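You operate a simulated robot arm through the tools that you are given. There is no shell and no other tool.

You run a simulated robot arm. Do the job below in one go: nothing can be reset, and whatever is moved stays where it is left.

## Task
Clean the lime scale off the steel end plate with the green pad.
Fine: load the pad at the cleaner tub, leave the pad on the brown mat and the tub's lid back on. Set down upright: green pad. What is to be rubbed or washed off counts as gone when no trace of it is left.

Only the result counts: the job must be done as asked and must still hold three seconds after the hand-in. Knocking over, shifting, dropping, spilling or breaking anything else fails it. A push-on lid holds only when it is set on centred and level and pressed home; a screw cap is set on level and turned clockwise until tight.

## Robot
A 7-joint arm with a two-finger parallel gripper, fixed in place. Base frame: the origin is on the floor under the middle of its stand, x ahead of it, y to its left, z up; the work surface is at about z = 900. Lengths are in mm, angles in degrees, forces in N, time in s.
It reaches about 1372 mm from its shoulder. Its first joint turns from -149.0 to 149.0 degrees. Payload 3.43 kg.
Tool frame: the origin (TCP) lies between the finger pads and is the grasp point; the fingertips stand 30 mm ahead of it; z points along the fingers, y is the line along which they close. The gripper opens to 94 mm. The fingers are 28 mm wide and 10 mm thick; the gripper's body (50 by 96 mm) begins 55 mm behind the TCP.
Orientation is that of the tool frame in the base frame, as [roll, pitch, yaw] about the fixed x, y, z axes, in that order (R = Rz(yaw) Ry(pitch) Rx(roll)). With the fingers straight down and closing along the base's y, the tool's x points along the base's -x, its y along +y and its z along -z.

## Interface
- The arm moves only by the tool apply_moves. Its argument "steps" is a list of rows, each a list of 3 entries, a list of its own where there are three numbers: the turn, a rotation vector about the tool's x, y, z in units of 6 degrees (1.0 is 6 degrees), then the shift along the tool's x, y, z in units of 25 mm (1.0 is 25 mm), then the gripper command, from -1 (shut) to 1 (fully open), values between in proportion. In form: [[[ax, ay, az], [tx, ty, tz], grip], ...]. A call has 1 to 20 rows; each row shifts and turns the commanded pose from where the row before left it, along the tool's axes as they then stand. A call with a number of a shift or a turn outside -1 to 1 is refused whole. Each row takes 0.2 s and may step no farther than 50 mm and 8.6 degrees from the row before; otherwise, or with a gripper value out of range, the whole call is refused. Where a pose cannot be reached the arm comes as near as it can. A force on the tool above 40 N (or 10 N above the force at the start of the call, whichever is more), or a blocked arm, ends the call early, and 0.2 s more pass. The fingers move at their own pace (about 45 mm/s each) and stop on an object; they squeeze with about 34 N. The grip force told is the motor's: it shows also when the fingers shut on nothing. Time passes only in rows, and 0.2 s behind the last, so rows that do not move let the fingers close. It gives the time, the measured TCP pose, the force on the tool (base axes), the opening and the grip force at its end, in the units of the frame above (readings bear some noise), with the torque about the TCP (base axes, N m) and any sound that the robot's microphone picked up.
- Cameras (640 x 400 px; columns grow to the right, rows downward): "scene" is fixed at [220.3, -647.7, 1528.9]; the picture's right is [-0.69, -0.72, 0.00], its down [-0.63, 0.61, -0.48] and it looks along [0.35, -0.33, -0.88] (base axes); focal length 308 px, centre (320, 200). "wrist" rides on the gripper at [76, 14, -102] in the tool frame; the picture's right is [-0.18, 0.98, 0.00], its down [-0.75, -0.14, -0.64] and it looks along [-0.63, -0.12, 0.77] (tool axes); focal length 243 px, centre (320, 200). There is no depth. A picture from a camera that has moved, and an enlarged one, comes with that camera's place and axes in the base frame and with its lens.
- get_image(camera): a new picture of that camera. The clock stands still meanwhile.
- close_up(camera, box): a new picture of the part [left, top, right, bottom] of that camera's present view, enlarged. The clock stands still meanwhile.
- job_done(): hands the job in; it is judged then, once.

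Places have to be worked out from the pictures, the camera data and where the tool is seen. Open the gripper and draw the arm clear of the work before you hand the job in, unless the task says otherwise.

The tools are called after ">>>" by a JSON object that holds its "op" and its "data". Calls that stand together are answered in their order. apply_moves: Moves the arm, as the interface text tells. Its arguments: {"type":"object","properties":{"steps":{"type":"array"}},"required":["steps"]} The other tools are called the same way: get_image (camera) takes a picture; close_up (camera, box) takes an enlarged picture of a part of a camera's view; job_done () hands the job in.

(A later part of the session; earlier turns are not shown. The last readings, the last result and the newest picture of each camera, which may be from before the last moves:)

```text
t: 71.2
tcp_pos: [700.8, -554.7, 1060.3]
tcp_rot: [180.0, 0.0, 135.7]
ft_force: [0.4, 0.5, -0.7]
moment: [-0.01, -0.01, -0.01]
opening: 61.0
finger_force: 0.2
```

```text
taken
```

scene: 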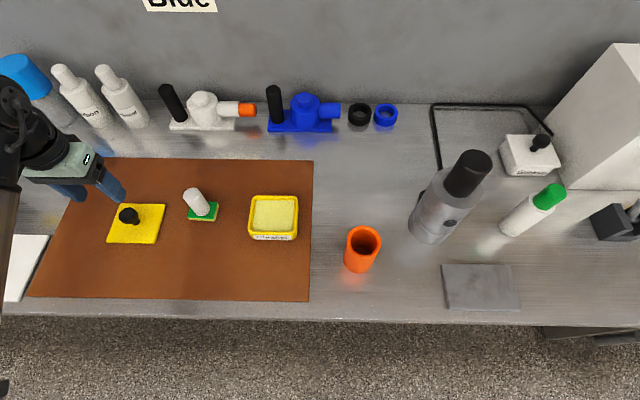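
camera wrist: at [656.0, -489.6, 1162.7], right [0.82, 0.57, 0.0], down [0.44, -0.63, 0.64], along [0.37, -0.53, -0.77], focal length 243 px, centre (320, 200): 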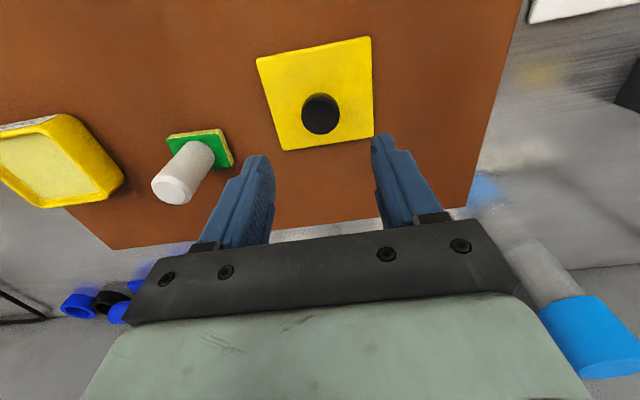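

The pad is upright on the mat and the plate is clean. I'll check that the tub hasn't moved and measure the knob in the wrist view.

>>> {"op": "close_up", "data": {"camera": "scene", "box": [240, 185, 310, 245]}}

>>> {"op": "close_up", "data": {"camera": "wrist", "box": [240, 30, 400, 160]}}

>>> {"op": "close_up", "data": {"camera": "scene", "box": [90, 185, 230, 265]}}

```text
6.67 times, centred on (275, 215) of scene
camera zoom: at [220.3, -647.7, 1528.9], right [-0.69, -0.72, 0.0], down [-0.63, 0.61, -0.48], along [0.35, -0.33, -0.88], focal length 2050 px, centre (620, 100)
```

zoom: 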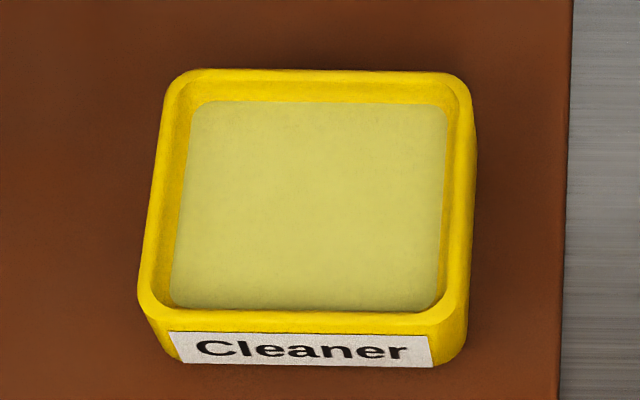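

```text
3.08 times, centred on (320, 95) of wrist
camera zoom: at [656.0, -489.6, 1162.7], right [0.82, 0.57, 0.0], down [0.44, -0.63, 0.64], along [0.37, -0.53, -0.77], focal length 746 px, centre (320, 523)
```

zoom: 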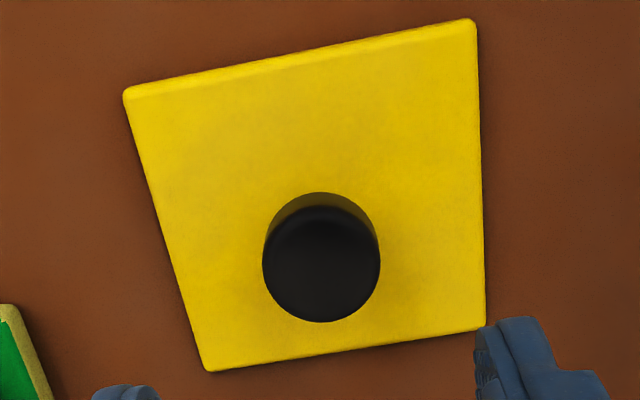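

```text
4.57 times, centred on (160, 225) of scene
camera zoom: at [220.3, -647.7, 1528.9], right [-0.69, -0.72, 0.0], down [-0.63, 0.61, -0.48], along [0.35, -0.33, -0.88], focal length 1406 px, centre (1051, 86)
```

zoom: 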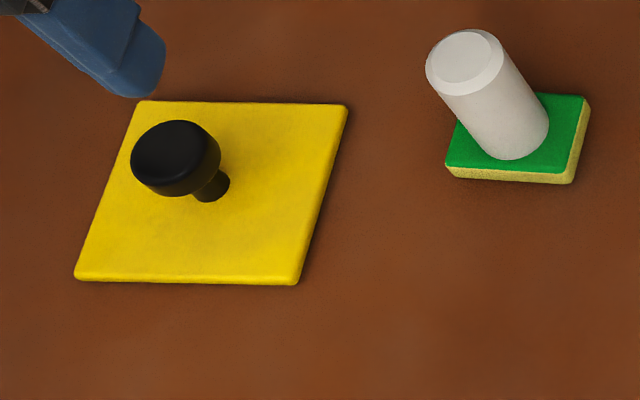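

The tub hasn't moved. By the row bookkeeping and the wrist view, I'm about 1.8 mm too far in tool x relative to where I released the lid. I'll correct that and go down around the knob to the same grip height.

>>> {"op": "apply_moves", "data": {"steps": [[[0, 0, 0], [-0.072, -0.011, 0.9], 0.3], [[0, 0, 0], [0, 0, 0.9], 0.3], [[0, 0, 0], [0, 0, 0.9], 0.3], [[0, 0, 0], [0, 0, 0.9], 0.3], [[0, 0, 0], [0, 0, 0.6], 0.3], [[0, 0, 0], [0, 0, 0.3], 0.3], [[0, 0, 0], [0, 0, 0], 0.3]]}}

>>> {"op": "close_up", "data": {"camera": "wrist", "box": [200, 50, 440, 220]}}

>>> {"op": "close_up", "data": {"camera": "scene", "box": [90, 185, 230, 265]}}

```text
t: 72.8
tcp_pos: [701.3, -554.3, 947.3]
tcp_rot: [-179.9, 0.0, 135.6]
ft_force: [0.2, -1.2, 0.6]
moment: [-0.01, 0.02, 0.0]
opening: 61.0
finger_force: 0.0
```

```text
2.35 times, centred on (320, 135) of wrist
camera zoom: at [657.1, -490.8, 1049.7], right [0.82, 0.57, 0.0], down [0.44, -0.63, 0.64], along [0.37, -0.53, -0.77], focal length 571 px, centre (320, 353)
```

zoom: 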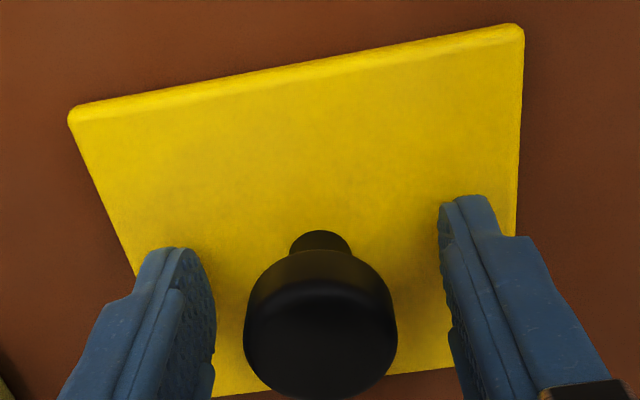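

```text
4.57 times, centred on (160, 225) of scene
camera zoom: at [220.3, -647.7, 1528.9], right [-0.69, -0.72, 0.0], down [-0.63, 0.61, -0.48], along [0.35, -0.33, -0.88], focal length 1406 px, centre (1051, 86)
```

zoom: 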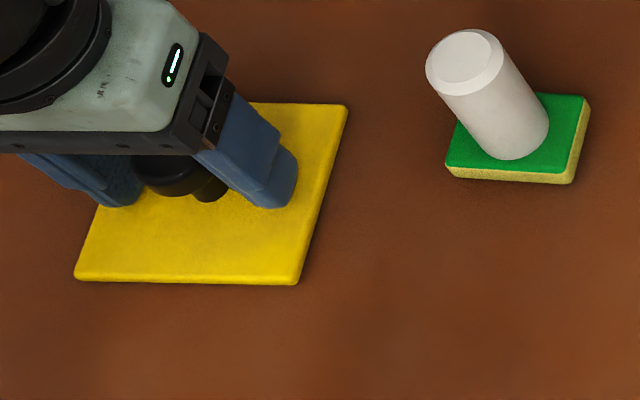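

The view matches the release picture to within a millimetre. I'll close on the knob.

>>> {"op": "apply_moves", "data": {"steps": [[[0, 0, 0], [0, 0, 0], 0.1], [[0, 0, 0], [0, 0, 0], -0.1], [[0, 0, 0], [0, 0, 0], -0.3], [[0, 0, 0], [0, 0, 0], -0.6], [[0, 0, 0], [0, 0, 0], -1], [[0, 0, 0], [0, 0, 0], -1]]}}

>>> {"op": "close_up", "data": {"camera": "wrist", "box": [230, 80, 410, 220]}}

```text
t: 74.2
tcp_pos: [700.5, -555.5, 947.8]
tcp_rot: [-180.0, 0.0, 135.7]
ft_force: [0.1, 0.4, 0.3]
moment: [-0.01, -0.02, -0.01]
opening: 32.4
finger_force: 34.4
```

```text
2.86 times, centred on (320, 150) of wrist
camera zoom: at [657.1, -490.8, 1049.9], right [0.82, 0.57, 0.0], down [0.44, -0.63, 0.64], along [0.37, -0.53, -0.77], focal length 693 px, centre (320, 343)
```

zoom: 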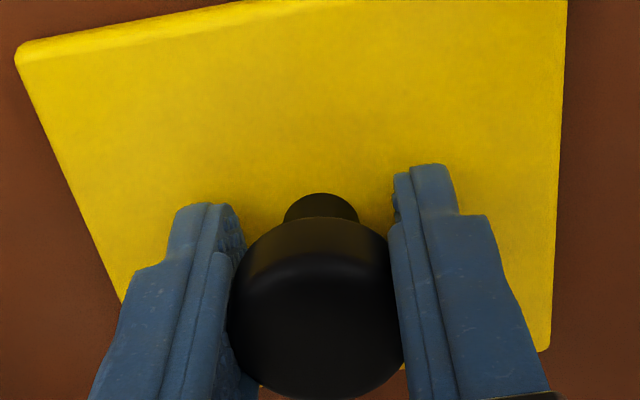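

The grip picture matches the original grip on the tub, so the lid sits in the gripper exactly as before. I'll lift it.

>>> {"op": "apply_moves", "data": {"steps": [[[0, 0, 0], [0, 0, -0.2], -1], [[0, 0, 0], [0, 0, -0.4], -1], [[0, 0, 0], [0, 0, -0.9], -1], [[0, 0, 0], [0, 0, -0.9], -1], [[0, 0, 0], [0, 0, -0.9], -1], [[0, 0, 0], [0, 0, -0.9], -1], [[0, 0, 0], [0, 0, -0.9], -1], [[0, 0, 0], [0, 0, -0.9], -1], [[0, 0, 0], [0, 0, -0.88], -1], [[0, 0, 0], [0, 0, 0], -1]]}}

>>> {"op": "get_image", "data": {"camera": "wrist"}}

>>> {"op": "get_image", "data": {"camera": "scene"}}

```text
t: 76.4
tcp_pos: [699.7, -555.3, 1120.4]
tcp_rot: [179.9, 0.0, 135.5]
ft_force: [0.6, -1.2, 0.4]
moment: [0.02, 0.04, 0.01]
opening: 32.5
finger_force: 34.1
```

```text
taken
camera wrist: at [656.7, -491.1, 1222.0], right [0.82, 0.57, 0.0], down [0.44, -0.63, 0.64], along [0.37, -0.53, -0.77], focal length 243 px, centre (320, 200)
```

wrist: 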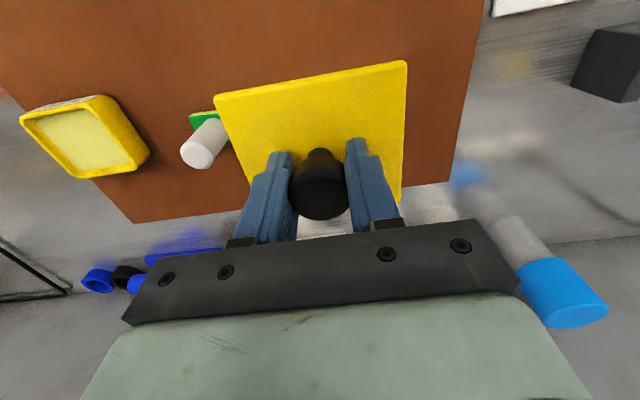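

```text
taken
```

scene: 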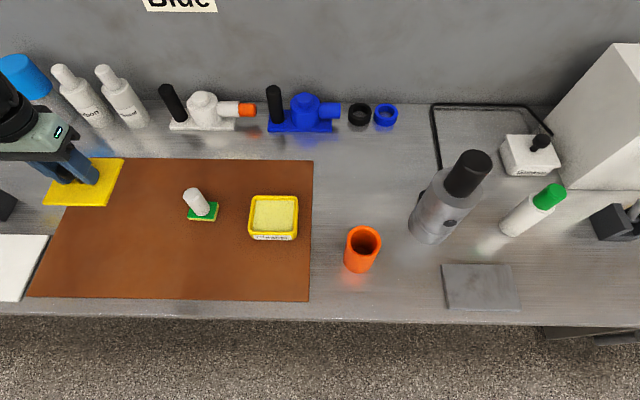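

The lid is lifted with everything else in place. I'll retrace the carry path exactly so it ends over the tub.

>>> {"op": "apply_moves", "data": {"steps": [[[0, 0, 0], [-0.025, -0.97, 0], -1], [[0, 0, 0], [-0.025, -0.97, 0], -1], [[0, 0, 0], [-0.025, -0.97, 0], -1], [[0, 0, 0], [-0.025, -0.97, 0], -1], [[0, 0, 0], [-0.025, -0.97, 0], -1], [[0, 0, 0], [-0.025, -0.97, 0], -1], [[0, 0, 0], [-0.025, -0.97, 0], -1], [[0, 0, 0], [-0.025, -0.97, 0], -1], [[0, 0, 0], [-0.025, -0.97, 0], -1], [[0, 0, 0], [-0.025, -0.97, 0], -1], [[0, 0, 0], [-0.025, -0.97, 0], -1], [[0, 0, 0], [-0.025, -0.97, 0], -1], [[0, 0, 0], [-0.025, -0.5, 0], -1], [[0, 0, 0], [0, 0, 0], -1]]}}

>>> {"op": "get_image", "data": {"camera": "wrist"}}

>>> {"op": "close_up", "data": {"camera": "scene", "box": [220, 150, 320, 250]}}

```text
t: 79.4
tcp_pos: [494.7, -777.6, 1118.8]
tcp_rot: [-179.9, 0.0, 135.6]
ft_force: [0.1, 0.8, -0.6]
moment: [-0.03, 0.0, 0.01]
opening: 32.5
finger_force: 34.2
```

```text
taken
camera wrist: at [450.8, -713.4, 1221.6], right [0.82, 0.57, 0.0], down [0.44, -0.63, 0.64], along [0.37, -0.53, -0.77], focal length 243 px, centre (320, 200)
```

wrist: 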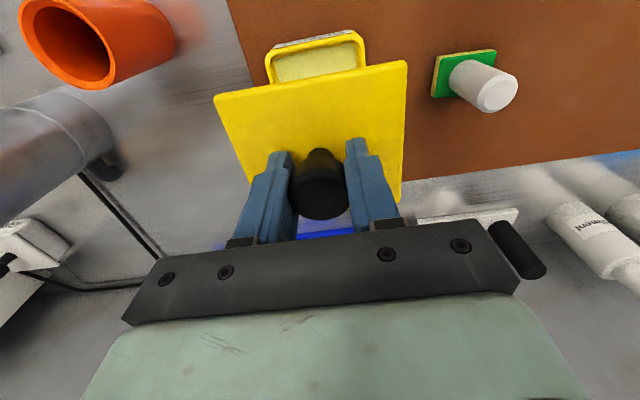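

```text
4.00 times, centred on (270, 200) of scene
camera zoom: at [220.3, -647.7, 1528.9], right [-0.69, -0.72, 0.0], down [-0.63, 0.61, -0.48], along [0.35, -0.33, -0.88], focal length 1230 px, centre (520, 200)
```

zoom: 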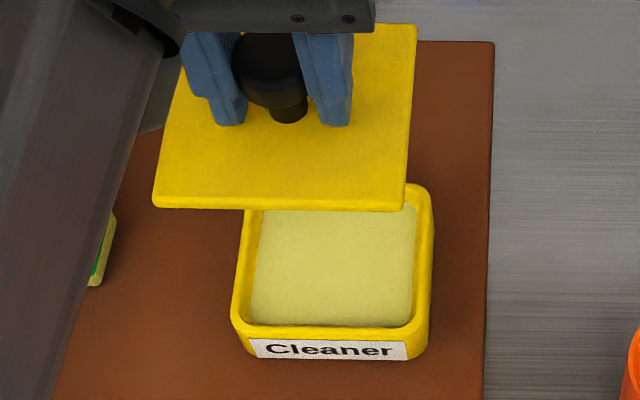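

The view matches the post-lift picture from before, so the lid is aligned over the tub. I'll lower it most of the way and check.

>>> {"op": "apply_moves", "data": {"steps": [[[0, 0, 0], [0, 0, 0.9], -1], [[0, 0, 0], [0, 0, 0.9], -1], [[0, 0, 0], [0, 0, 0.9], -1], [[0, 0, 0], [0, 0, 0.9], -1], [[0, 0, 0], [0, 0, 0.6], -1], [[0, 0, 0], [0, 0, 0.4], -1], [[0, 0, 0], [0, 0, 0.15], -1], [[0, 0, 0], [0, 0, 0], -1]]}}

>>> {"op": "close_up", "data": {"camera": "scene", "box": [230, 160, 310, 250]}}

>>> {"op": "get_image", "data": {"camera": "wrist"}}

```text
t: 81.2
tcp_pos: [493.9, -776.4, 999.9]
tcp_rot: [180.0, 0.0, 135.7]
ft_force: [0.0, 0.6, -0.4]
moment: [0.02, -0.04, 0.03]
opening: 32.1
finger_force: 34.4
```

```text
4.44 times, centred on (270, 205) of scene
camera zoom: at [220.3, -647.7, 1528.9], right [-0.69, -0.72, 0.0], down [-0.63, 0.61, -0.48], along [0.35, -0.33, -0.88], focal length 1367 px, centre (542, 178)
```

zoom: 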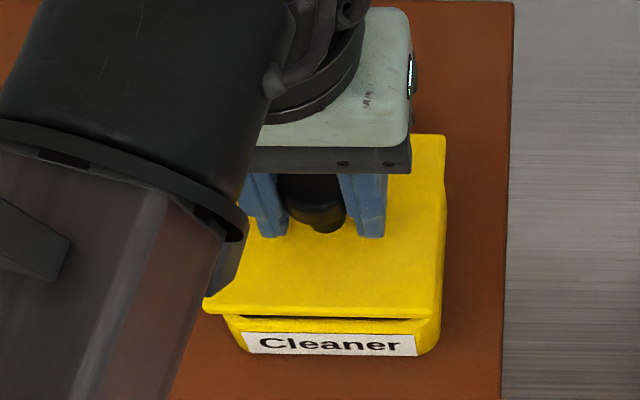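

```text
taken
camera wrist: at [450.2, -712.8, 1103.2], right [0.82, 0.57, 0.0], down [0.44, -0.63, 0.64], along [0.37, -0.53, -0.77], focal length 243 px, centre (320, 200)
```

wrist: 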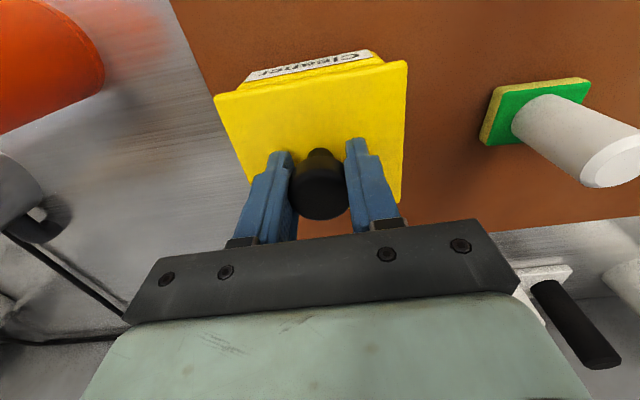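

The lid is about 12 mm above its seat and aligned with the tub. I'll lower in small steps and watch the force.

>>> {"op": "apply_moves", "data": {"steps": [[[0, 0, 0], [0, 0, 0.12], -1], [[0, 0, 0], [0, 0, 0.12], -1], [[0, 0, 0], [0, 0, 0.08], -1], [[0, 0, 0], [0, 0, 0], -1]]}}

>>> {"op": "close_up", "data": {"camera": "scene", "box": [230, 160, 310, 250]}}

```text
t: 82.2
tcp_pos: [494.5, -777.5, 992.0]
tcp_rot: [180.0, 0.0, 135.7]
ft_force: [0.1, -0.5, 0.1]
moment: [-0.01, -0.02, -0.01]
opening: 32.5
finger_force: 34.0
```

```text
4.44 times, centred on (270, 205) of scene
camera zoom: at [220.3, -647.7, 1528.9], right [-0.69, -0.72, 0.0], down [-0.63, 0.61, -0.48], along [0.35, -0.33, -0.88], focal length 1367 px, centre (542, 178)
```

zoom: 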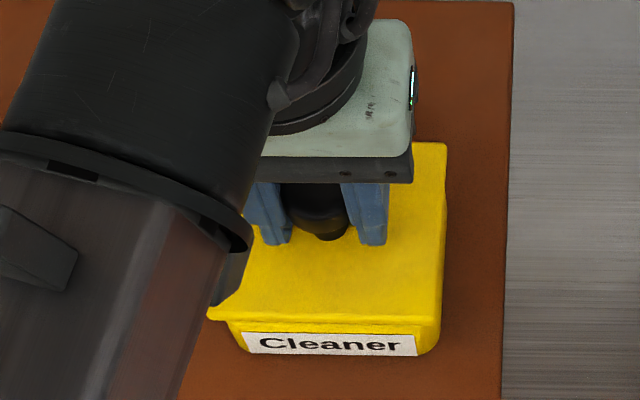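

There's no resistance yet with about 4.5 mm to go. Continuing gently.

>>> {"op": "apply_moves", "data": {"steps": [[[0, 0, 0], [0, 0, 0.06], -1], [[0, 0, 0], [0, 0, 0.06], -1], [[0, 0, 0], [0, 0, 0], -1]]}}

```text
t: 83.0
tcp_pos: [495.4, -776.1, 989.2]
tcp_rot: [180.0, -0.1, 135.6]
ft_force: [-0.6, 0.0, -0.6]
moment: [-0.02, 0.0, 0.03]
opening: 32.5
finger_force: 34.4
```

I'm at about 1.6 mm above the original grip height with no load. I'll press on down to seat the lid.

>>> {"op": "apply_moves", "data": {"steps": [[[0, 0, 0], [0, 0, 0.05], -1], [[0, 0, 0], [0, 0, 0.05], -1], [[0, 0, 0], [0, 0, 0], -1]]}}

>>> {"op": "close_up", "data": {"camera": "scene", "box": [230, 160, 310, 250]}}

```text
t: 83.8
tcp_pos: [494.7, -777.4, 986.6]
tcp_rot: [180.0, 0.0, 135.6]
ft_force: [-0.3, -1.3, 1.9]
moment: [0.02, 0.07, 0.0]
opening: 32.7
finger_force: 34.0
```

```text
4.44 times, centred on (270, 205) of scene
camera zoom: at [220.3, -647.7, 1528.9], right [-0.69, -0.72, 0.0], down [-0.63, 0.61, -0.48], along [0.35, -0.33, -0.88], focal length 1367 px, centre (542, 178)
```

zoom: 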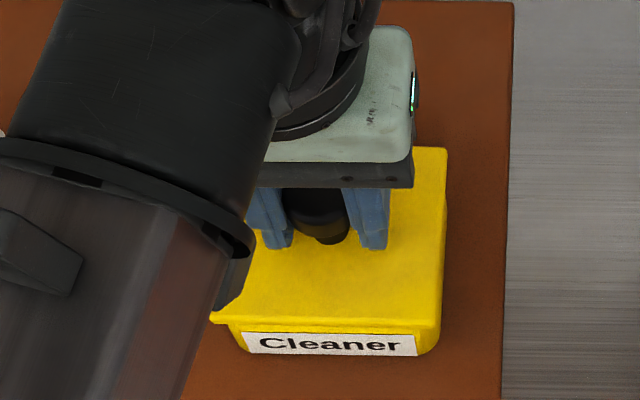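

The force has just started to rise at the seat. I'll press further and listen for the snap.

>>> {"op": "apply_moves", "data": {"steps": [[[0, 0, 0], [0, 0, 0.04], -1], [[0, 0, 0], [0, 0, 0.04], -1], [[0, 0, 0], [0, 0, 0], -1]]}}

```text
t: 84.6
tcp_pos: [494.7, -778.4, 986.7]
tcp_rot: [-179.9, 0.2, 135.7]
ft_force: [0.8, -4.3, 30.8]
moment: [0.05, 0.03, 0.0]
opening: 32.4
finger_force: 33.9
```

The lid is pressed with 31 N and no snap yet. I'll compare its seating with the original closed picture.

>>> {"op": "close_up", "data": {"camera": "scene", "box": [230, 160, 310, 250]}}

>>> {"op": "close_up", "data": {"camera": "wrist", "box": [200, 20, 420, 220]}}

```text
4.44 times, centred on (270, 205) of scene
camera zoom: at [220.3, -647.7, 1528.9], right [-0.69, -0.72, 0.0], down [-0.63, 0.61, -0.48], along [0.35, -0.33, -0.88], focal length 1367 px, centre (542, 178)
```

zoom: 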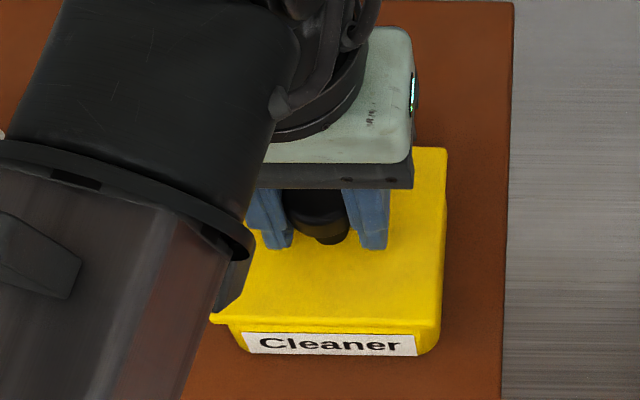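

```text
2.00 times, centred on (310, 120) of wrist
camera zoom: at [450.6, -712.8, 1089.5], right [0.82, 0.57, 0.0], down [0.44, -0.63, 0.64], along [0.37, -0.53, -0.76], focal length 485 px, centre (340, 360)
```

zoom: 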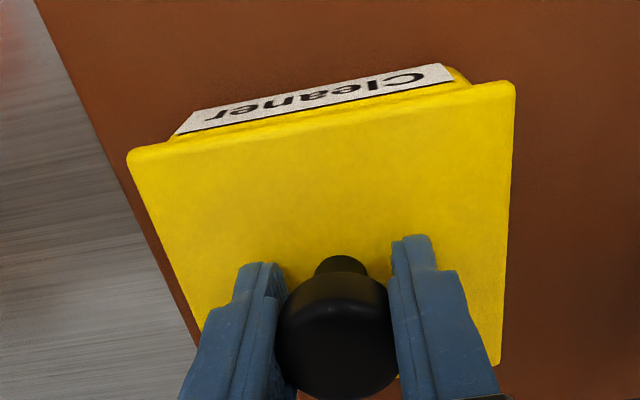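

The lid looks seated as in the original picture. I'll press a little harder, close to the 40 N limit, to be sure it's home.

>>> {"op": "apply_moves", "data": {"steps": [[[0, 0, 0], [0, 0, 0.03], -1], [[0, 0, 0], [0, 0, 0.02], -1], [[0, 0, 0], [0, 0, 0.02], -1], [[0, 0, 0], [0, 0, 0], -1]]}}

```text
t: 85.0
tcp_pos: [494.6, -778.3, 986.9]
tcp_rot: [-179.8, 0.2, 135.6]
ft_force: [-0.7, 1.2, 11.5]
moment: [0.06, 0.05, 0.02]
opening: 32.4
finger_force: 33.5
stopped in row 2: the force on the tool passed its limit at 43 N (the readings are from after the stop); the commanded pose is now the measured one
```

The press reached 43 N and stopped as designed, but I heard no snap. I'll open the fingers, back off, and compare the lid's seating with the very first picture.

>>> {"op": "apply_moves", "data": {"steps": [[[0, 0, 0], [0, 0, 0], -0.2], [[0, 0, 0], [0, 0, 0], 0.1], [[0, 0, 0], [0, 0, 0], 0.3], [[0, 0, 0], [0, 0, 0], 0.3], [[0, 0, 0], [0, 0, 0], 0.3]]}}

>>> {"op": "close_up", "data": {"camera": "wrist", "box": [200, 20, 440, 220]}}

>>> {"op": "close_up", "data": {"camera": "scene", "box": [230, 160, 310, 250]}}

```text
t: 86.2
tcp_pos: [495.3, -778.6, 986.0]
tcp_rot: [-180.0, 0.1, 135.5]
ft_force: [0.5, 0.8, -0.2]
moment: [-0.02, 0.01, 0.02]
opening: 61.1
finger_force: 0.0
heard: snap
```

```text
2.00 times, centred on (320, 120) of wrist
camera zoom: at [451.2, -713.5, 1088.4], right [0.82, 0.57, 0.0], down [0.44, -0.63, 0.64], along [0.37, -0.53, -0.76], focal length 485 px, centre (320, 360)
```

zoom: 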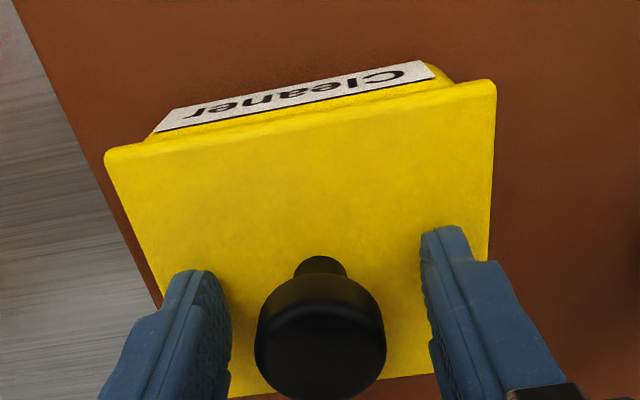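

```text
4.44 times, centred on (270, 205) of scene
camera zoom: at [220.3, -647.7, 1528.9], right [-0.69, -0.72, 0.0], down [-0.63, 0.61, -0.48], along [0.35, -0.33, -0.88], focal length 1367 px, centre (542, 178)
```

zoom: 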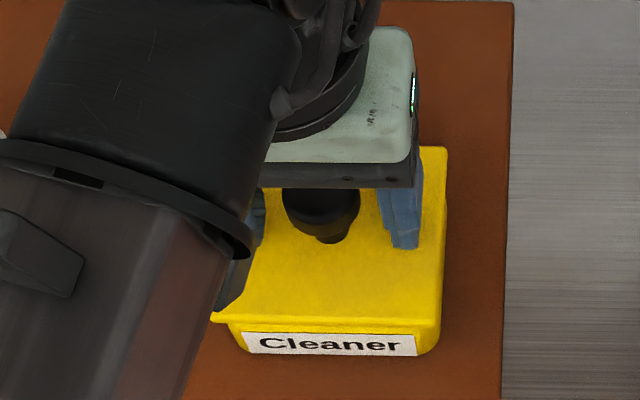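

A snap sounded as the fingers let go, the counterpart of the one when I first gripped the closed lid. I'll rise and move aside for an unobstructed comparison with the starting picture.

>>> {"op": "apply_moves", "data": {"steps": [[[0, 0, 0], [0, 0, -0.4], 0.3], [[0, 0, 0], [0, 0, -0.9], 0.3], [[0, 0, 0], [0, 0, -0.9], 0.3], [[0, 0, 0], [0, 0, -0.9], 0.3], [[0, 0, 0], [0, 0, -0.9], 0.3], [[0, 0, 0], [0, 0, -1], 0.3], [[0, 0, 0], [0, 0, -1], 0.3], [[0, 0, 0], [0, 0, -1], 0.3], [[0, 0, 0], [0, 0, -1], 0.3], [[0, 0, 0], [0, -1, 0], 0.3], [[0, 0, 0], [0, -1, 0], 0.3], [[0, 0, 0], [0, -1, 0], 0.3], [[0, 0, 0], [0, -1, 0], 0.3], [[0, 0, 0], [0, -1, 0], 0.3], [[0, 0, 0], [0, -1, 0], 0.3], [[0, 0, 0], [0, 0, 0], 0.3]]}}

>>> {"op": "close_up", "data": {"camera": "scene", "box": [160, 160, 320, 260]}}

>>> {"op": "get_image", "data": {"camera": "scene"}}

>>> {"op": "get_image", "data": {"camera": "wrist"}}

```text
t: 89.6
tcp_pos: [390.1, -884.9, 1186.4]
tcp_rot: [179.9, 0.2, 135.6]
ft_force: [0.6, -0.3, -0.2]
moment: [0.01, 0.01, -0.01]
opening: 61.0
finger_force: 0.1
```

```text
4.00 times, centred on (240, 210) of scene
camera zoom: at [220.3, -647.7, 1528.9], right [-0.69, -0.72, 0.0], down [-0.63, 0.61, -0.48], along [0.35, -0.33, -0.88], focal length 1230 px, centre (640, 160)
```

zoom: 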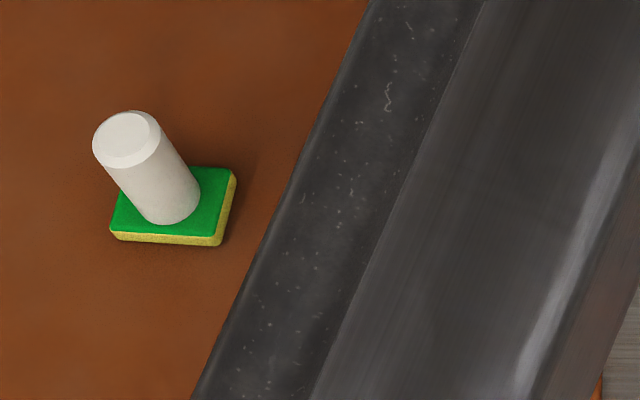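

```text
taken
```

scene: 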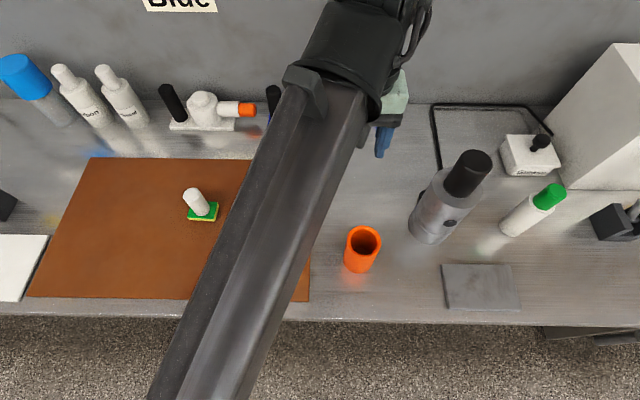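

```text
taken
camera wrist: at [345.5, -820.5, 1287.8], right [0.82, 0.57, 0.0], down [0.44, -0.63, 0.64], along [0.37, -0.53, -0.76], focal length 243 px, centre (320, 200)
```

wrist: 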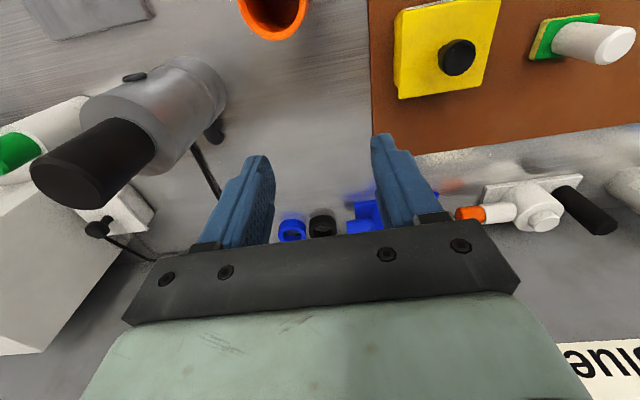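

The forearm blocks the view here. Directly above the tub at this height the scene camera could see it, so I'll go back there.

>>> {"op": "apply_moves", "data": {"steps": [[[0, 0, 0], [0, 1, 0], 0.3], [[0, 0, 0], [0, 1, 0], 0.3], [[0, 0, 0], [0, 1, 0], 0.3], [[0, 0, 0], [0, 1, 0], 0.3], [[0, 0, 0], [0, 1, 0], 0.3], [[0, 0, 0], [0, 1, 0], 0.3], [[0, 0, 0], [0, 0, 0], 0.3]]}}

>>> {"op": "close_up", "data": {"camera": "scene", "box": [160, 160, 320, 260]}}

>>> {"op": "close_up", "data": {"camera": "wrist", "box": [240, 0, 400, 100]}}

>>> {"op": "close_up", "data": {"camera": "scene", "box": [230, 180, 310, 250]}}

```text
t: 91.2
tcp_pos: [496.1, -777.3, 1186.7]
tcp_rot: [-180.0, 0.3, 135.5]
ft_force: [-0.3, 0.7, -0.9]
moment: [-0.01, -0.02, 0.01]
opening: 61.1
finger_force: 0.1
```

```text
4.00 times, centred on (240, 210) of scene
camera zoom: at [220.3, -647.7, 1528.9], right [-0.69, -0.72, 0.0], down [-0.63, 0.61, -0.48], along [0.35, -0.33, -0.88], focal length 1230 px, centre (640, 160)
```

zoom: 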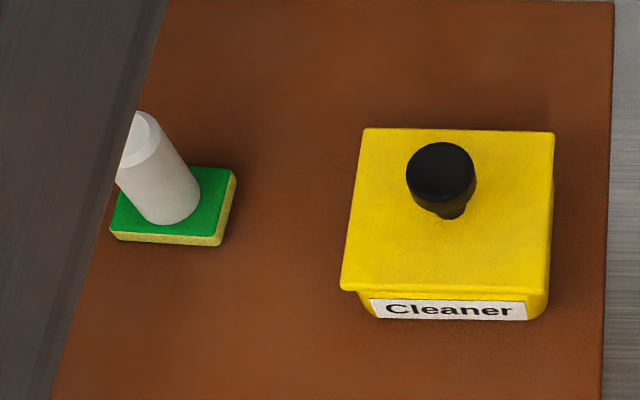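

```text
4.00 times, centred on (320, 50) of wrist
camera zoom: at [451.3, -712.5, 1288.2], right [0.82, 0.57, 0.0], down [0.44, -0.63, 0.64], along [0.37, -0.53, -0.76], focal length 970 px, centre (320, 800)
```

zoom: 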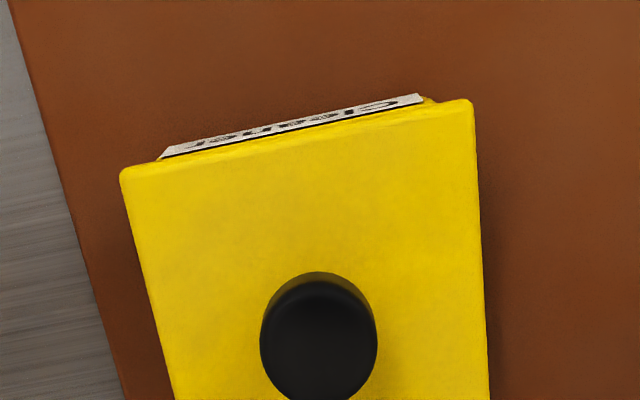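

```text
5.71 times, centred on (270, 215) of scene
camera zoom: at [220.3, -647.7, 1528.9], right [-0.69, -0.72, 0.0], down [-0.63, 0.61, -0.48], along [0.35, -0.33, -0.88], focal length 1757 px, centre (606, 114)
```

zoom: 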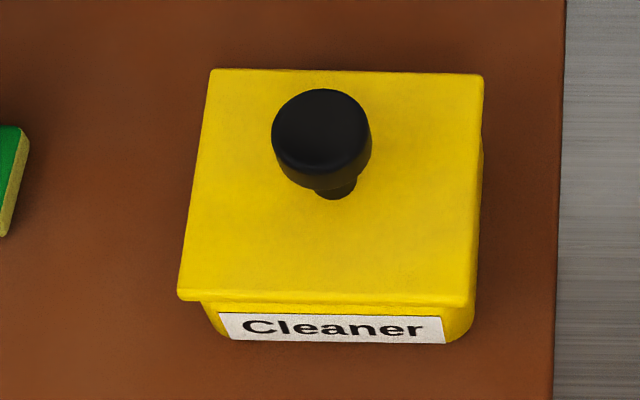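

The lid is back on, and its corners are within 1–2 px of the starting picture. I'll repeat exact earlier close-ups to check height and level carefully.

>>> {"op": "close_up", "data": {"camera": "scene", "box": [230, 180, 310, 230]}}

>>> {"op": "close_up", "data": {"camera": "scene", "box": [240, 220, 304, 250]}}

```text
8.00 times, centred on (270, 205) of scene
camera zoom: at [220.3, -647.7, 1528.9], right [-0.69, -0.72, 0.0], down [-0.63, 0.61, -0.48], along [0.35, -0.33, -0.88], focal length 2460 px, centre (720, 160)
```

zoom: 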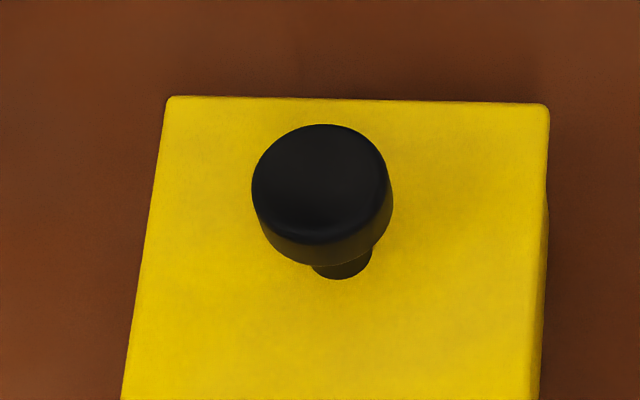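

```text
10.00 times, centred on (272, 235) of scene
camera zoom: at [220.3, -647.7, 1528.9], right [-0.69, -0.72, 0.0], down [-0.63, 0.61, -0.48], along [0.35, -0.33, -0.88], focal length 3075 px, centre (800, -150)
```

zoom: 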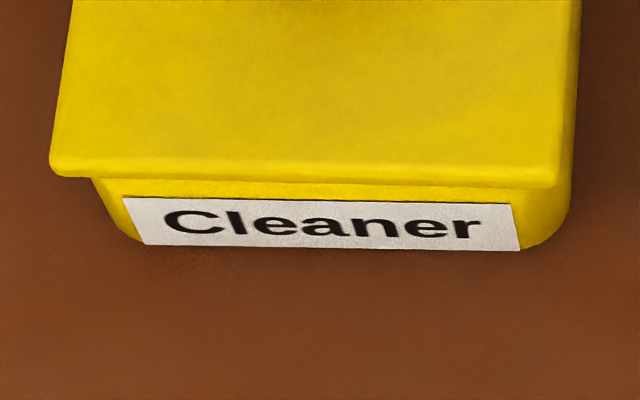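

By the scene and wrist views the lid is seated at the right height but about 1 mm toward the back. The arm deflected that much while pressing. Since nothing here is irrecoverable, I'll come down around the knob again to check the latch and re-centre the lid, first levelling the 0.25° tilt left by the forced stop.

>>> {"op": "apply_moves", "data": {"steps": [[[0, 0.04, 0], [0, 0, 0.92], 0.3], [[0, 0, 0], [0, 0, 0.92], 0.3], [[0, 0, 0], [0, 0, 0.92], 0.3], [[0, 0, 0], [0, 0, 0.92], 0.3], [[0, 0, 0], [0, 0, 0.92], 0.3], [[0, 0, 0], [0, 0, 0.92], 0.3], [[0, 0, 0], [0, 0, 0.92], 0.1], [[0, 0, 0], [0, 0, 0.92], -0.02], [[0, 0, 0], [0, 0, 0], -0.02], [[0, 0, 0], [0, 0, 0], -0.02]]}}

>>> {"op": "close_up", "data": {"camera": "wrist", "box": [230, 80, 410, 220]}}

>>> {"op": "close_up", "data": {"camera": "scene", "box": [230, 160, 310, 250]}}

```text
t: 93.4
tcp_pos: [493.0, -776.7, 1002.3]
tcp_rot: [-179.9, -0.1, 135.7]
ft_force: [0.1, 0.1, 0.0]
moment: [-0.01, -0.01, 0.04]
opening: 46.1
finger_force: 0.0
```

```text
2.86 times, centred on (320, 150) of wrist
camera zoom: at [449.6, -713.3, 1104.8], right [0.82, 0.57, 0.0], down [0.44, -0.63, 0.64], along [0.37, -0.53, -0.77], focal length 693 px, centre (320, 343)
```

zoom: 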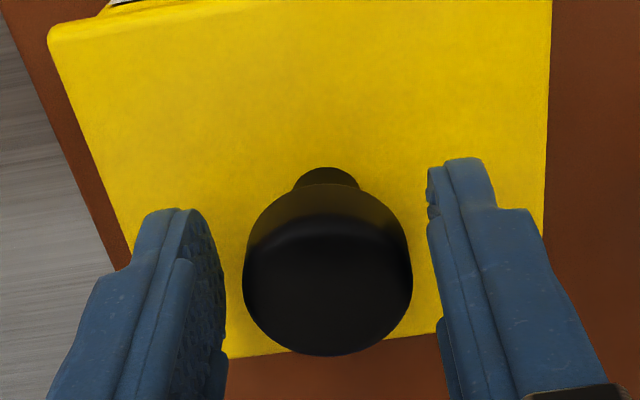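

```text
4.44 times, centred on (270, 205) of scene
camera zoom: at [220.3, -647.7, 1528.9], right [-0.69, -0.72, 0.0], down [-0.63, 0.61, -0.48], along [0.35, -0.33, -0.88], focal length 1367 px, centre (542, 178)
```

zoom: 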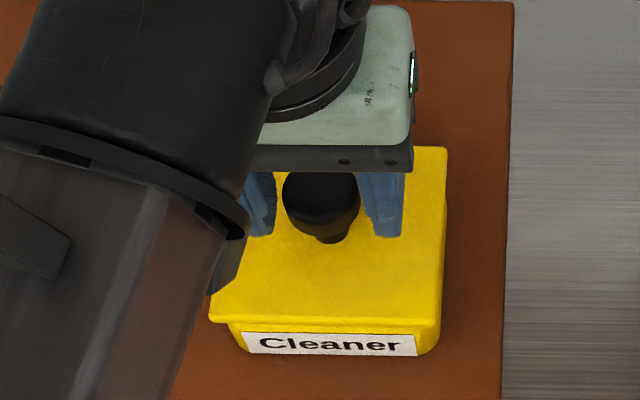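

The knob sits about 1.7 mm toward tool +y and 1 mm toward +x of the hand. I'll centre on it, lower to the grip height and close gently, listening for whether the lid was latched.

>>> {"op": "apply_moves", "data": {"steps": [[[0, 0, 0], [0.04, 0.066, 0], -0.02], [[0, 0, 0], [0, 0, 0.28], -0.02], [[0, 0, 0], [0, 0, 0.27], -0.02], [[0, 0, 0], [0, 0, 0], -0.02]]}}

>>> {"op": "close_up", "data": {"camera": "wrist", "box": [230, 80, 410, 220]}}

```text
t: 94.4
tcp_pos: [494.7, -775.4, 988.7]
tcp_rot: [-179.8, -0.2, 135.6]
ft_force: [-0.6, -0.4, 0.1]
moment: [-0.01, 0.0, -0.03]
opening: 46.2
finger_force: 0.1
```

```text
2.86 times, centred on (320, 150) of wrist
camera zoom: at [450.5, -711.3, 1090.6], right [0.82, 0.57, 0.0], down [0.44, -0.63, 0.64], along [0.37, -0.53, -0.77], focal length 693 px, centre (320, 343)
```

zoom: 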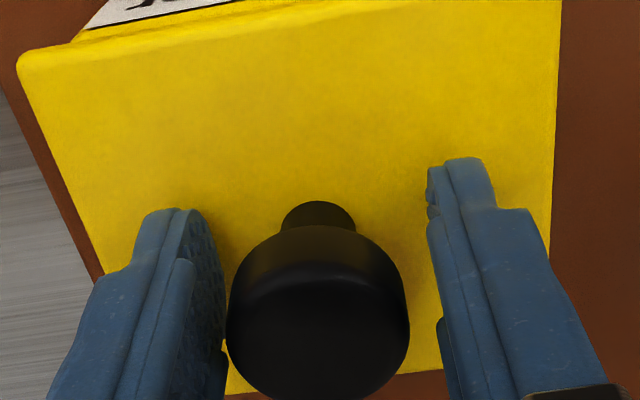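

The knob is centred between the fingers. Closing now.

>>> {"op": "apply_moves", "data": {"steps": [[[0, 0, 0], [0, 0, 0], -0.15], [[0, 0, 0], [0, 0, 0], -0.25], [[0, 0, 0], [0, 0, 0], -0.4], [[0, 0, 0], [0, 0, 0], -0.6], [[0, 0, 0], [0, 0, 0], -0.6]]}}

>>> {"op": "close_up", "data": {"camera": "wrist", "box": [230, 80, 410, 220]}}

```text
t: 95.6
tcp_pos: [492.7, -775.3, 988.6]
tcp_rot: [-180.0, -0.1, 135.6]
ft_force: [0.3, 0.1, 0.4]
moment: [0.01, 0.0, 0.03]
opening: 32.4
finger_force: 33.8
heard: snap
```

```text
2.86 times, centred on (320, 150) of wrist
camera zoom: at [450.5, -711.3, 1090.8], right [0.82, 0.57, 0.0], down [0.44, -0.63, 0.64], along [0.37, -0.53, -0.77], focal length 693 px, centre (320, 343)
```

zoom: 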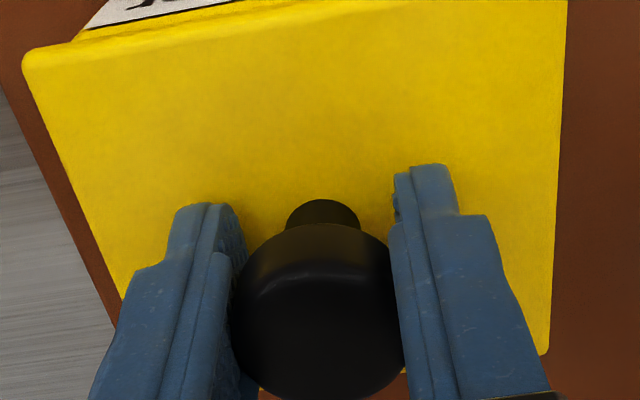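

A snap sounded as I gripped it, so the lid had in fact latched before and gripping frees it. I'll press it home again, adding a small lateral compensation for arm deflection so it seats more centrally this time.

>>> {"op": "apply_moves", "data": {"steps": [[[0, 0, 0], [0.01, 0.008, 0.03], -1], [[0, 0, 0], [0.01, 0.008, 0.03], -1], [[0, 0, 0], [0.01, 0.008, 0.03], -1], [[0, 0, 0], [0, 0, 0], -1]]}}

```text
t: 96.6
tcp_pos: [494.5, -775.7, 987.8]
tcp_rot: [-179.9, 0.0, 135.5]
ft_force: [-2.2, -11.7, 34.2]
moment: [-0.1, 0.03, -0.05]
opening: 32.4
finger_force: 34.1
```

It's pressed with 34 N, but the 12 N side load means I over-compensated slightly. I'll shift back about half a millimetre and check that the side load drops.

>>> {"op": "apply_moves", "data": {"steps": [[[0, 0, 0], [-0.01, -0.014, -0.02], -1], [[0, 0, 0], [-0.01, -0.014, 0], -1], [[0, 0, 0], [0, 0, 0], -1]]}}

>>> {"op": "close_up", "data": {"camera": "scene", "box": [230, 160, 310, 250]}}

```text
t: 97.4
tcp_pos: [495.2, -774.7, 987.6]
tcp_rot: [-179.8, 0.0, 135.6]
ft_force: [-1.2, -10.6, 40.7]
moment: [-0.33, -0.11, -0.02]
opening: 32.5
finger_force: 33.4
```

```text
4.44 times, centred on (270, 205) of scene
camera zoom: at [220.3, -647.7, 1528.9], right [-0.69, -0.72, 0.0], down [-0.63, 0.61, -0.48], along [0.35, -0.33, -0.88], focal length 1367 px, centre (542, 178)
```

zoom: 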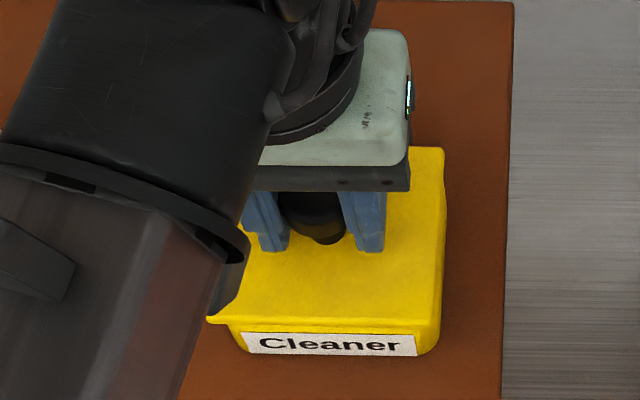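

The side load persists and the lid looks about 1.5 mm to the left. I'll relieve the vertical load, then shift the lid back toward centre before pressing again.

>>> {"op": "apply_moves", "data": {"steps": [[[0, 0, 0], [0, 0, -0.06], -1], [[0, 0, 0], [0, 0, -0.06], -1], [[0, 0, 0], [0, 0, 0], -1]]}}

>>> {"op": "close_up", "data": {"camera": "scene", "box": [230, 160, 310, 250]}}

```text
t: 98.2
tcp_pos: [494.3, -773.6, 987.1]
tcp_rot: [179.9, -0.3, 135.6]
ft_force: [-1.0, -0.2, 0.8]
moment: [-0.04, 0.0, 0.01]
opening: 32.6
finger_force: 34.7
```

```text
4.44 times, centred on (270, 205) of scene
camera zoom: at [220.3, -647.7, 1528.9], right [-0.69, -0.72, 0.0], down [-0.63, 0.61, -0.48], along [0.35, -0.33, -0.88], focal length 1367 px, centre (542, 178)
```

zoom: 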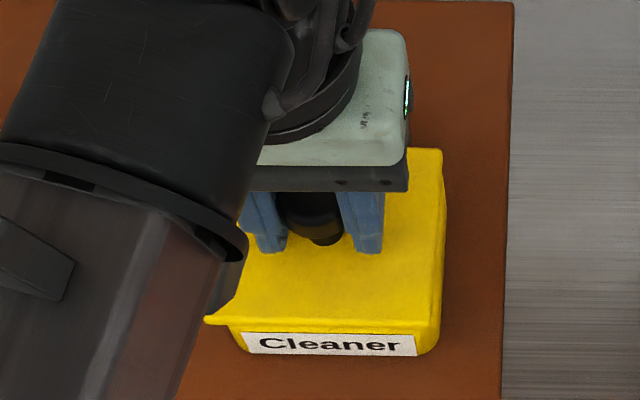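

The lid is unloaded but looks about 2–3 mm to the left. I'll take high-zoom views to judge its offset and tilt before moving.

>>> {"op": "close_up", "data": {"camera": "scene", "box": [240, 220, 304, 250]}}

>>> {"op": "close_up", "data": {"camera": "wrist", "box": [200, 20, 420, 220]}}

>>> {"op": "close_up", "data": {"camera": "scene", "box": [230, 180, 310, 230]}}

```text
10.00 times, centred on (272, 235) of scene
camera zoom: at [220.3, -647.7, 1528.9], right [-0.69, -0.72, 0.0], down [-0.63, 0.61, -0.48], along [0.35, -0.33, -0.88], focal length 3075 px, centre (800, -150)
```

zoom: 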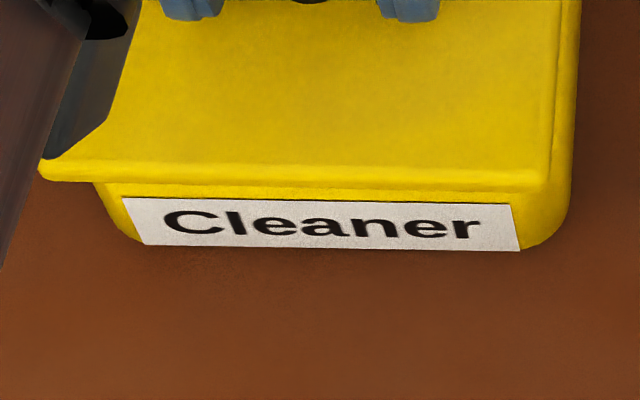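

```text
2.00 times, centred on (310, 120) of wrist
camera zoom: at [450.9, -710.3, 1090.8], right [0.82, 0.57, 0.0], down [0.44, -0.63, 0.64], along [0.37, -0.52, -0.77], focal length 485 px, centre (340, 360)
```

zoom: 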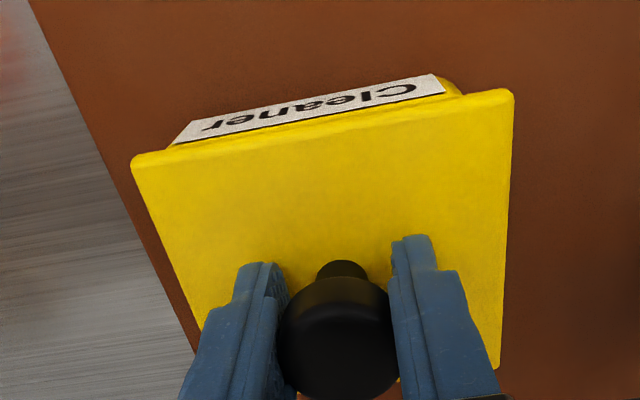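

```text
8.00 times, centred on (270, 205) of scene
camera zoom: at [220.3, -647.7, 1528.9], right [-0.69, -0.72, 0.0], down [-0.63, 0.61, -0.48], along [0.35, -0.33, -0.88], focal length 2460 px, centre (720, 160)
```

zoom: 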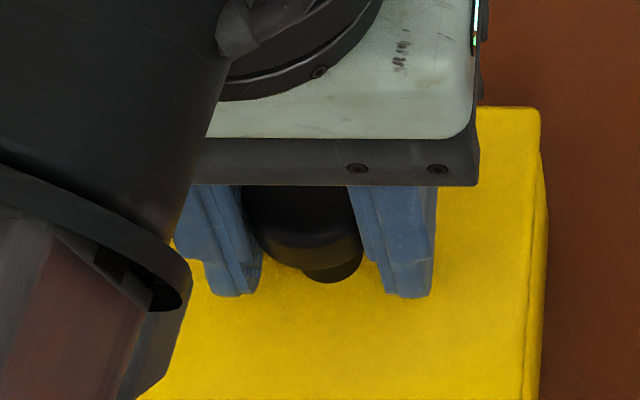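

The tub hasn't moved, but the lid in my grip is about 2.7 mm left of its original place (tool +y), with no fore-aft error. I'll raise it a millimetre, shift it back, and verify by picture.

>>> {"op": "apply_moves", "data": {"steps": [[[0, 0, 0], [0, 0, -0.04], -1], [[0, 0, 0], [0, -0.036, 0], -1], [[0, 0, 0], [0, -0.036, 0], -1], [[0, 0, 0], [0, -0.036, 0], -1], [[0, 0, 0], [0, 0, 0], -1], [[0, 0, 0], [0, 0, 0], -1]]}}

>>> {"op": "close_up", "data": {"camera": "scene", "box": [230, 180, 310, 230]}}

>>> {"op": "close_up", "data": {"camera": "scene", "box": [240, 220, 304, 250]}}

```text
t: 99.6
tcp_pos: [492.5, -778.0, 989.9]
tcp_rot: [-179.9, 0.1, 135.5]
ft_force: [-0.5, -1.0, 0.2]
moment: [0.04, -0.02, -0.03]
opening: 32.5
finger_force: 33.7
```

```text
8.00 times, centred on (270, 205) of scene
camera zoom: at [220.3, -647.7, 1528.9], right [-0.69, -0.72, 0.0], down [-0.63, 0.61, -0.48], along [0.35, -0.33, -0.88], focal length 2460 px, centre (720, 160)
```

zoom: 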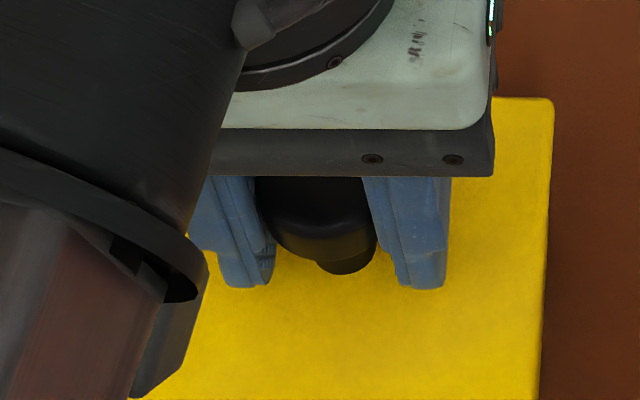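

```text
10.00 times, centred on (272, 235) of scene
camera zoom: at [220.3, -647.7, 1528.9], right [-0.69, -0.72, 0.0], down [-0.63, 0.61, -0.48], along [0.35, -0.33, -0.88], focal length 3075 px, centre (800, -150)
```

zoom: 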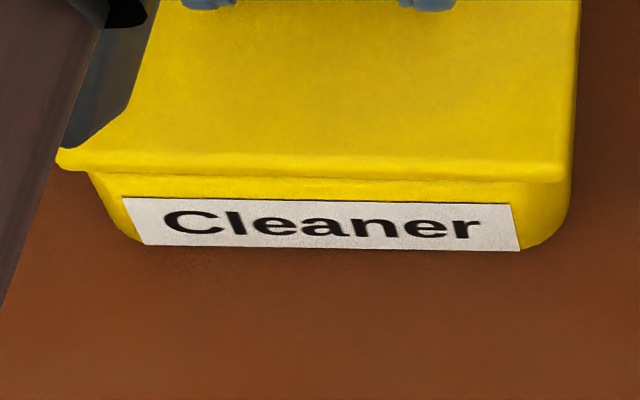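

The lid moved back right. I'll hold still for a second so the arm settles, then measure again.

>>> {"op": "apply_moves", "data": {"steps": [[[0, 0, 0], [0, 0, 0], -1], [[0, 0, 0], [0, 0, 0], -1], [[0, 0, 0], [0, 0, 0], -1], [[0, 0, 0], [0, 0, 0], -1], [[0, 0, 0], [0, 0, 0], -1]]}}

>>> {"op": "close_up", "data": {"camera": "scene", "box": [230, 180, 310, 230]}}

>>> {"op": "close_up", "data": {"camera": "wrist", "box": [200, 20, 420, 220]}}

```text
t: 100.8
tcp_pos: [492.3, -777.6, 991.6]
tcp_rot: [-179.8, -0.2, 135.6]
ft_force: [0.4, 0.2, -0.9]
moment: [0.02, -0.01, 0.03]
opening: 32.8
finger_force: 33.8
```

```text
8.00 times, centred on (270, 205) of scene
camera zoom: at [220.3, -647.7, 1528.9], right [-0.69, -0.72, 0.0], down [-0.63, 0.61, -0.48], along [0.35, -0.33, -0.88], focal length 2460 px, centre (720, 160)
```

zoom: 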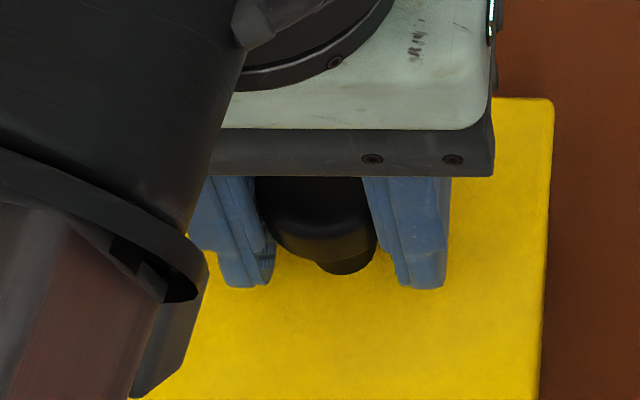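

```text
2.00 times, centred on (310, 120) of wrist
camera zoom: at [449.2, -713.4, 1093.0], right [0.82, 0.57, 0.0], down [0.44, -0.63, 0.64], along [0.37, -0.53, -0.77], focal length 485 px, centre (340, 360)
```

zoom: 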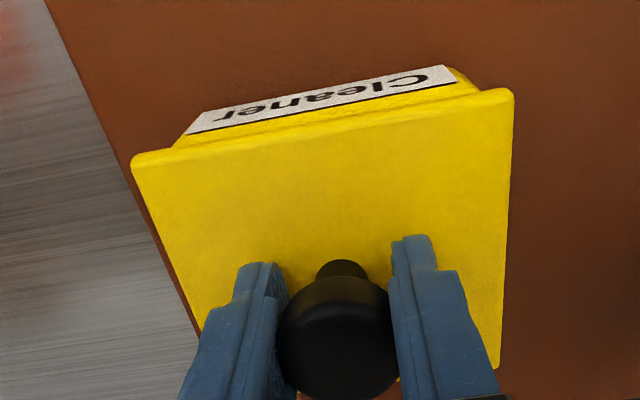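

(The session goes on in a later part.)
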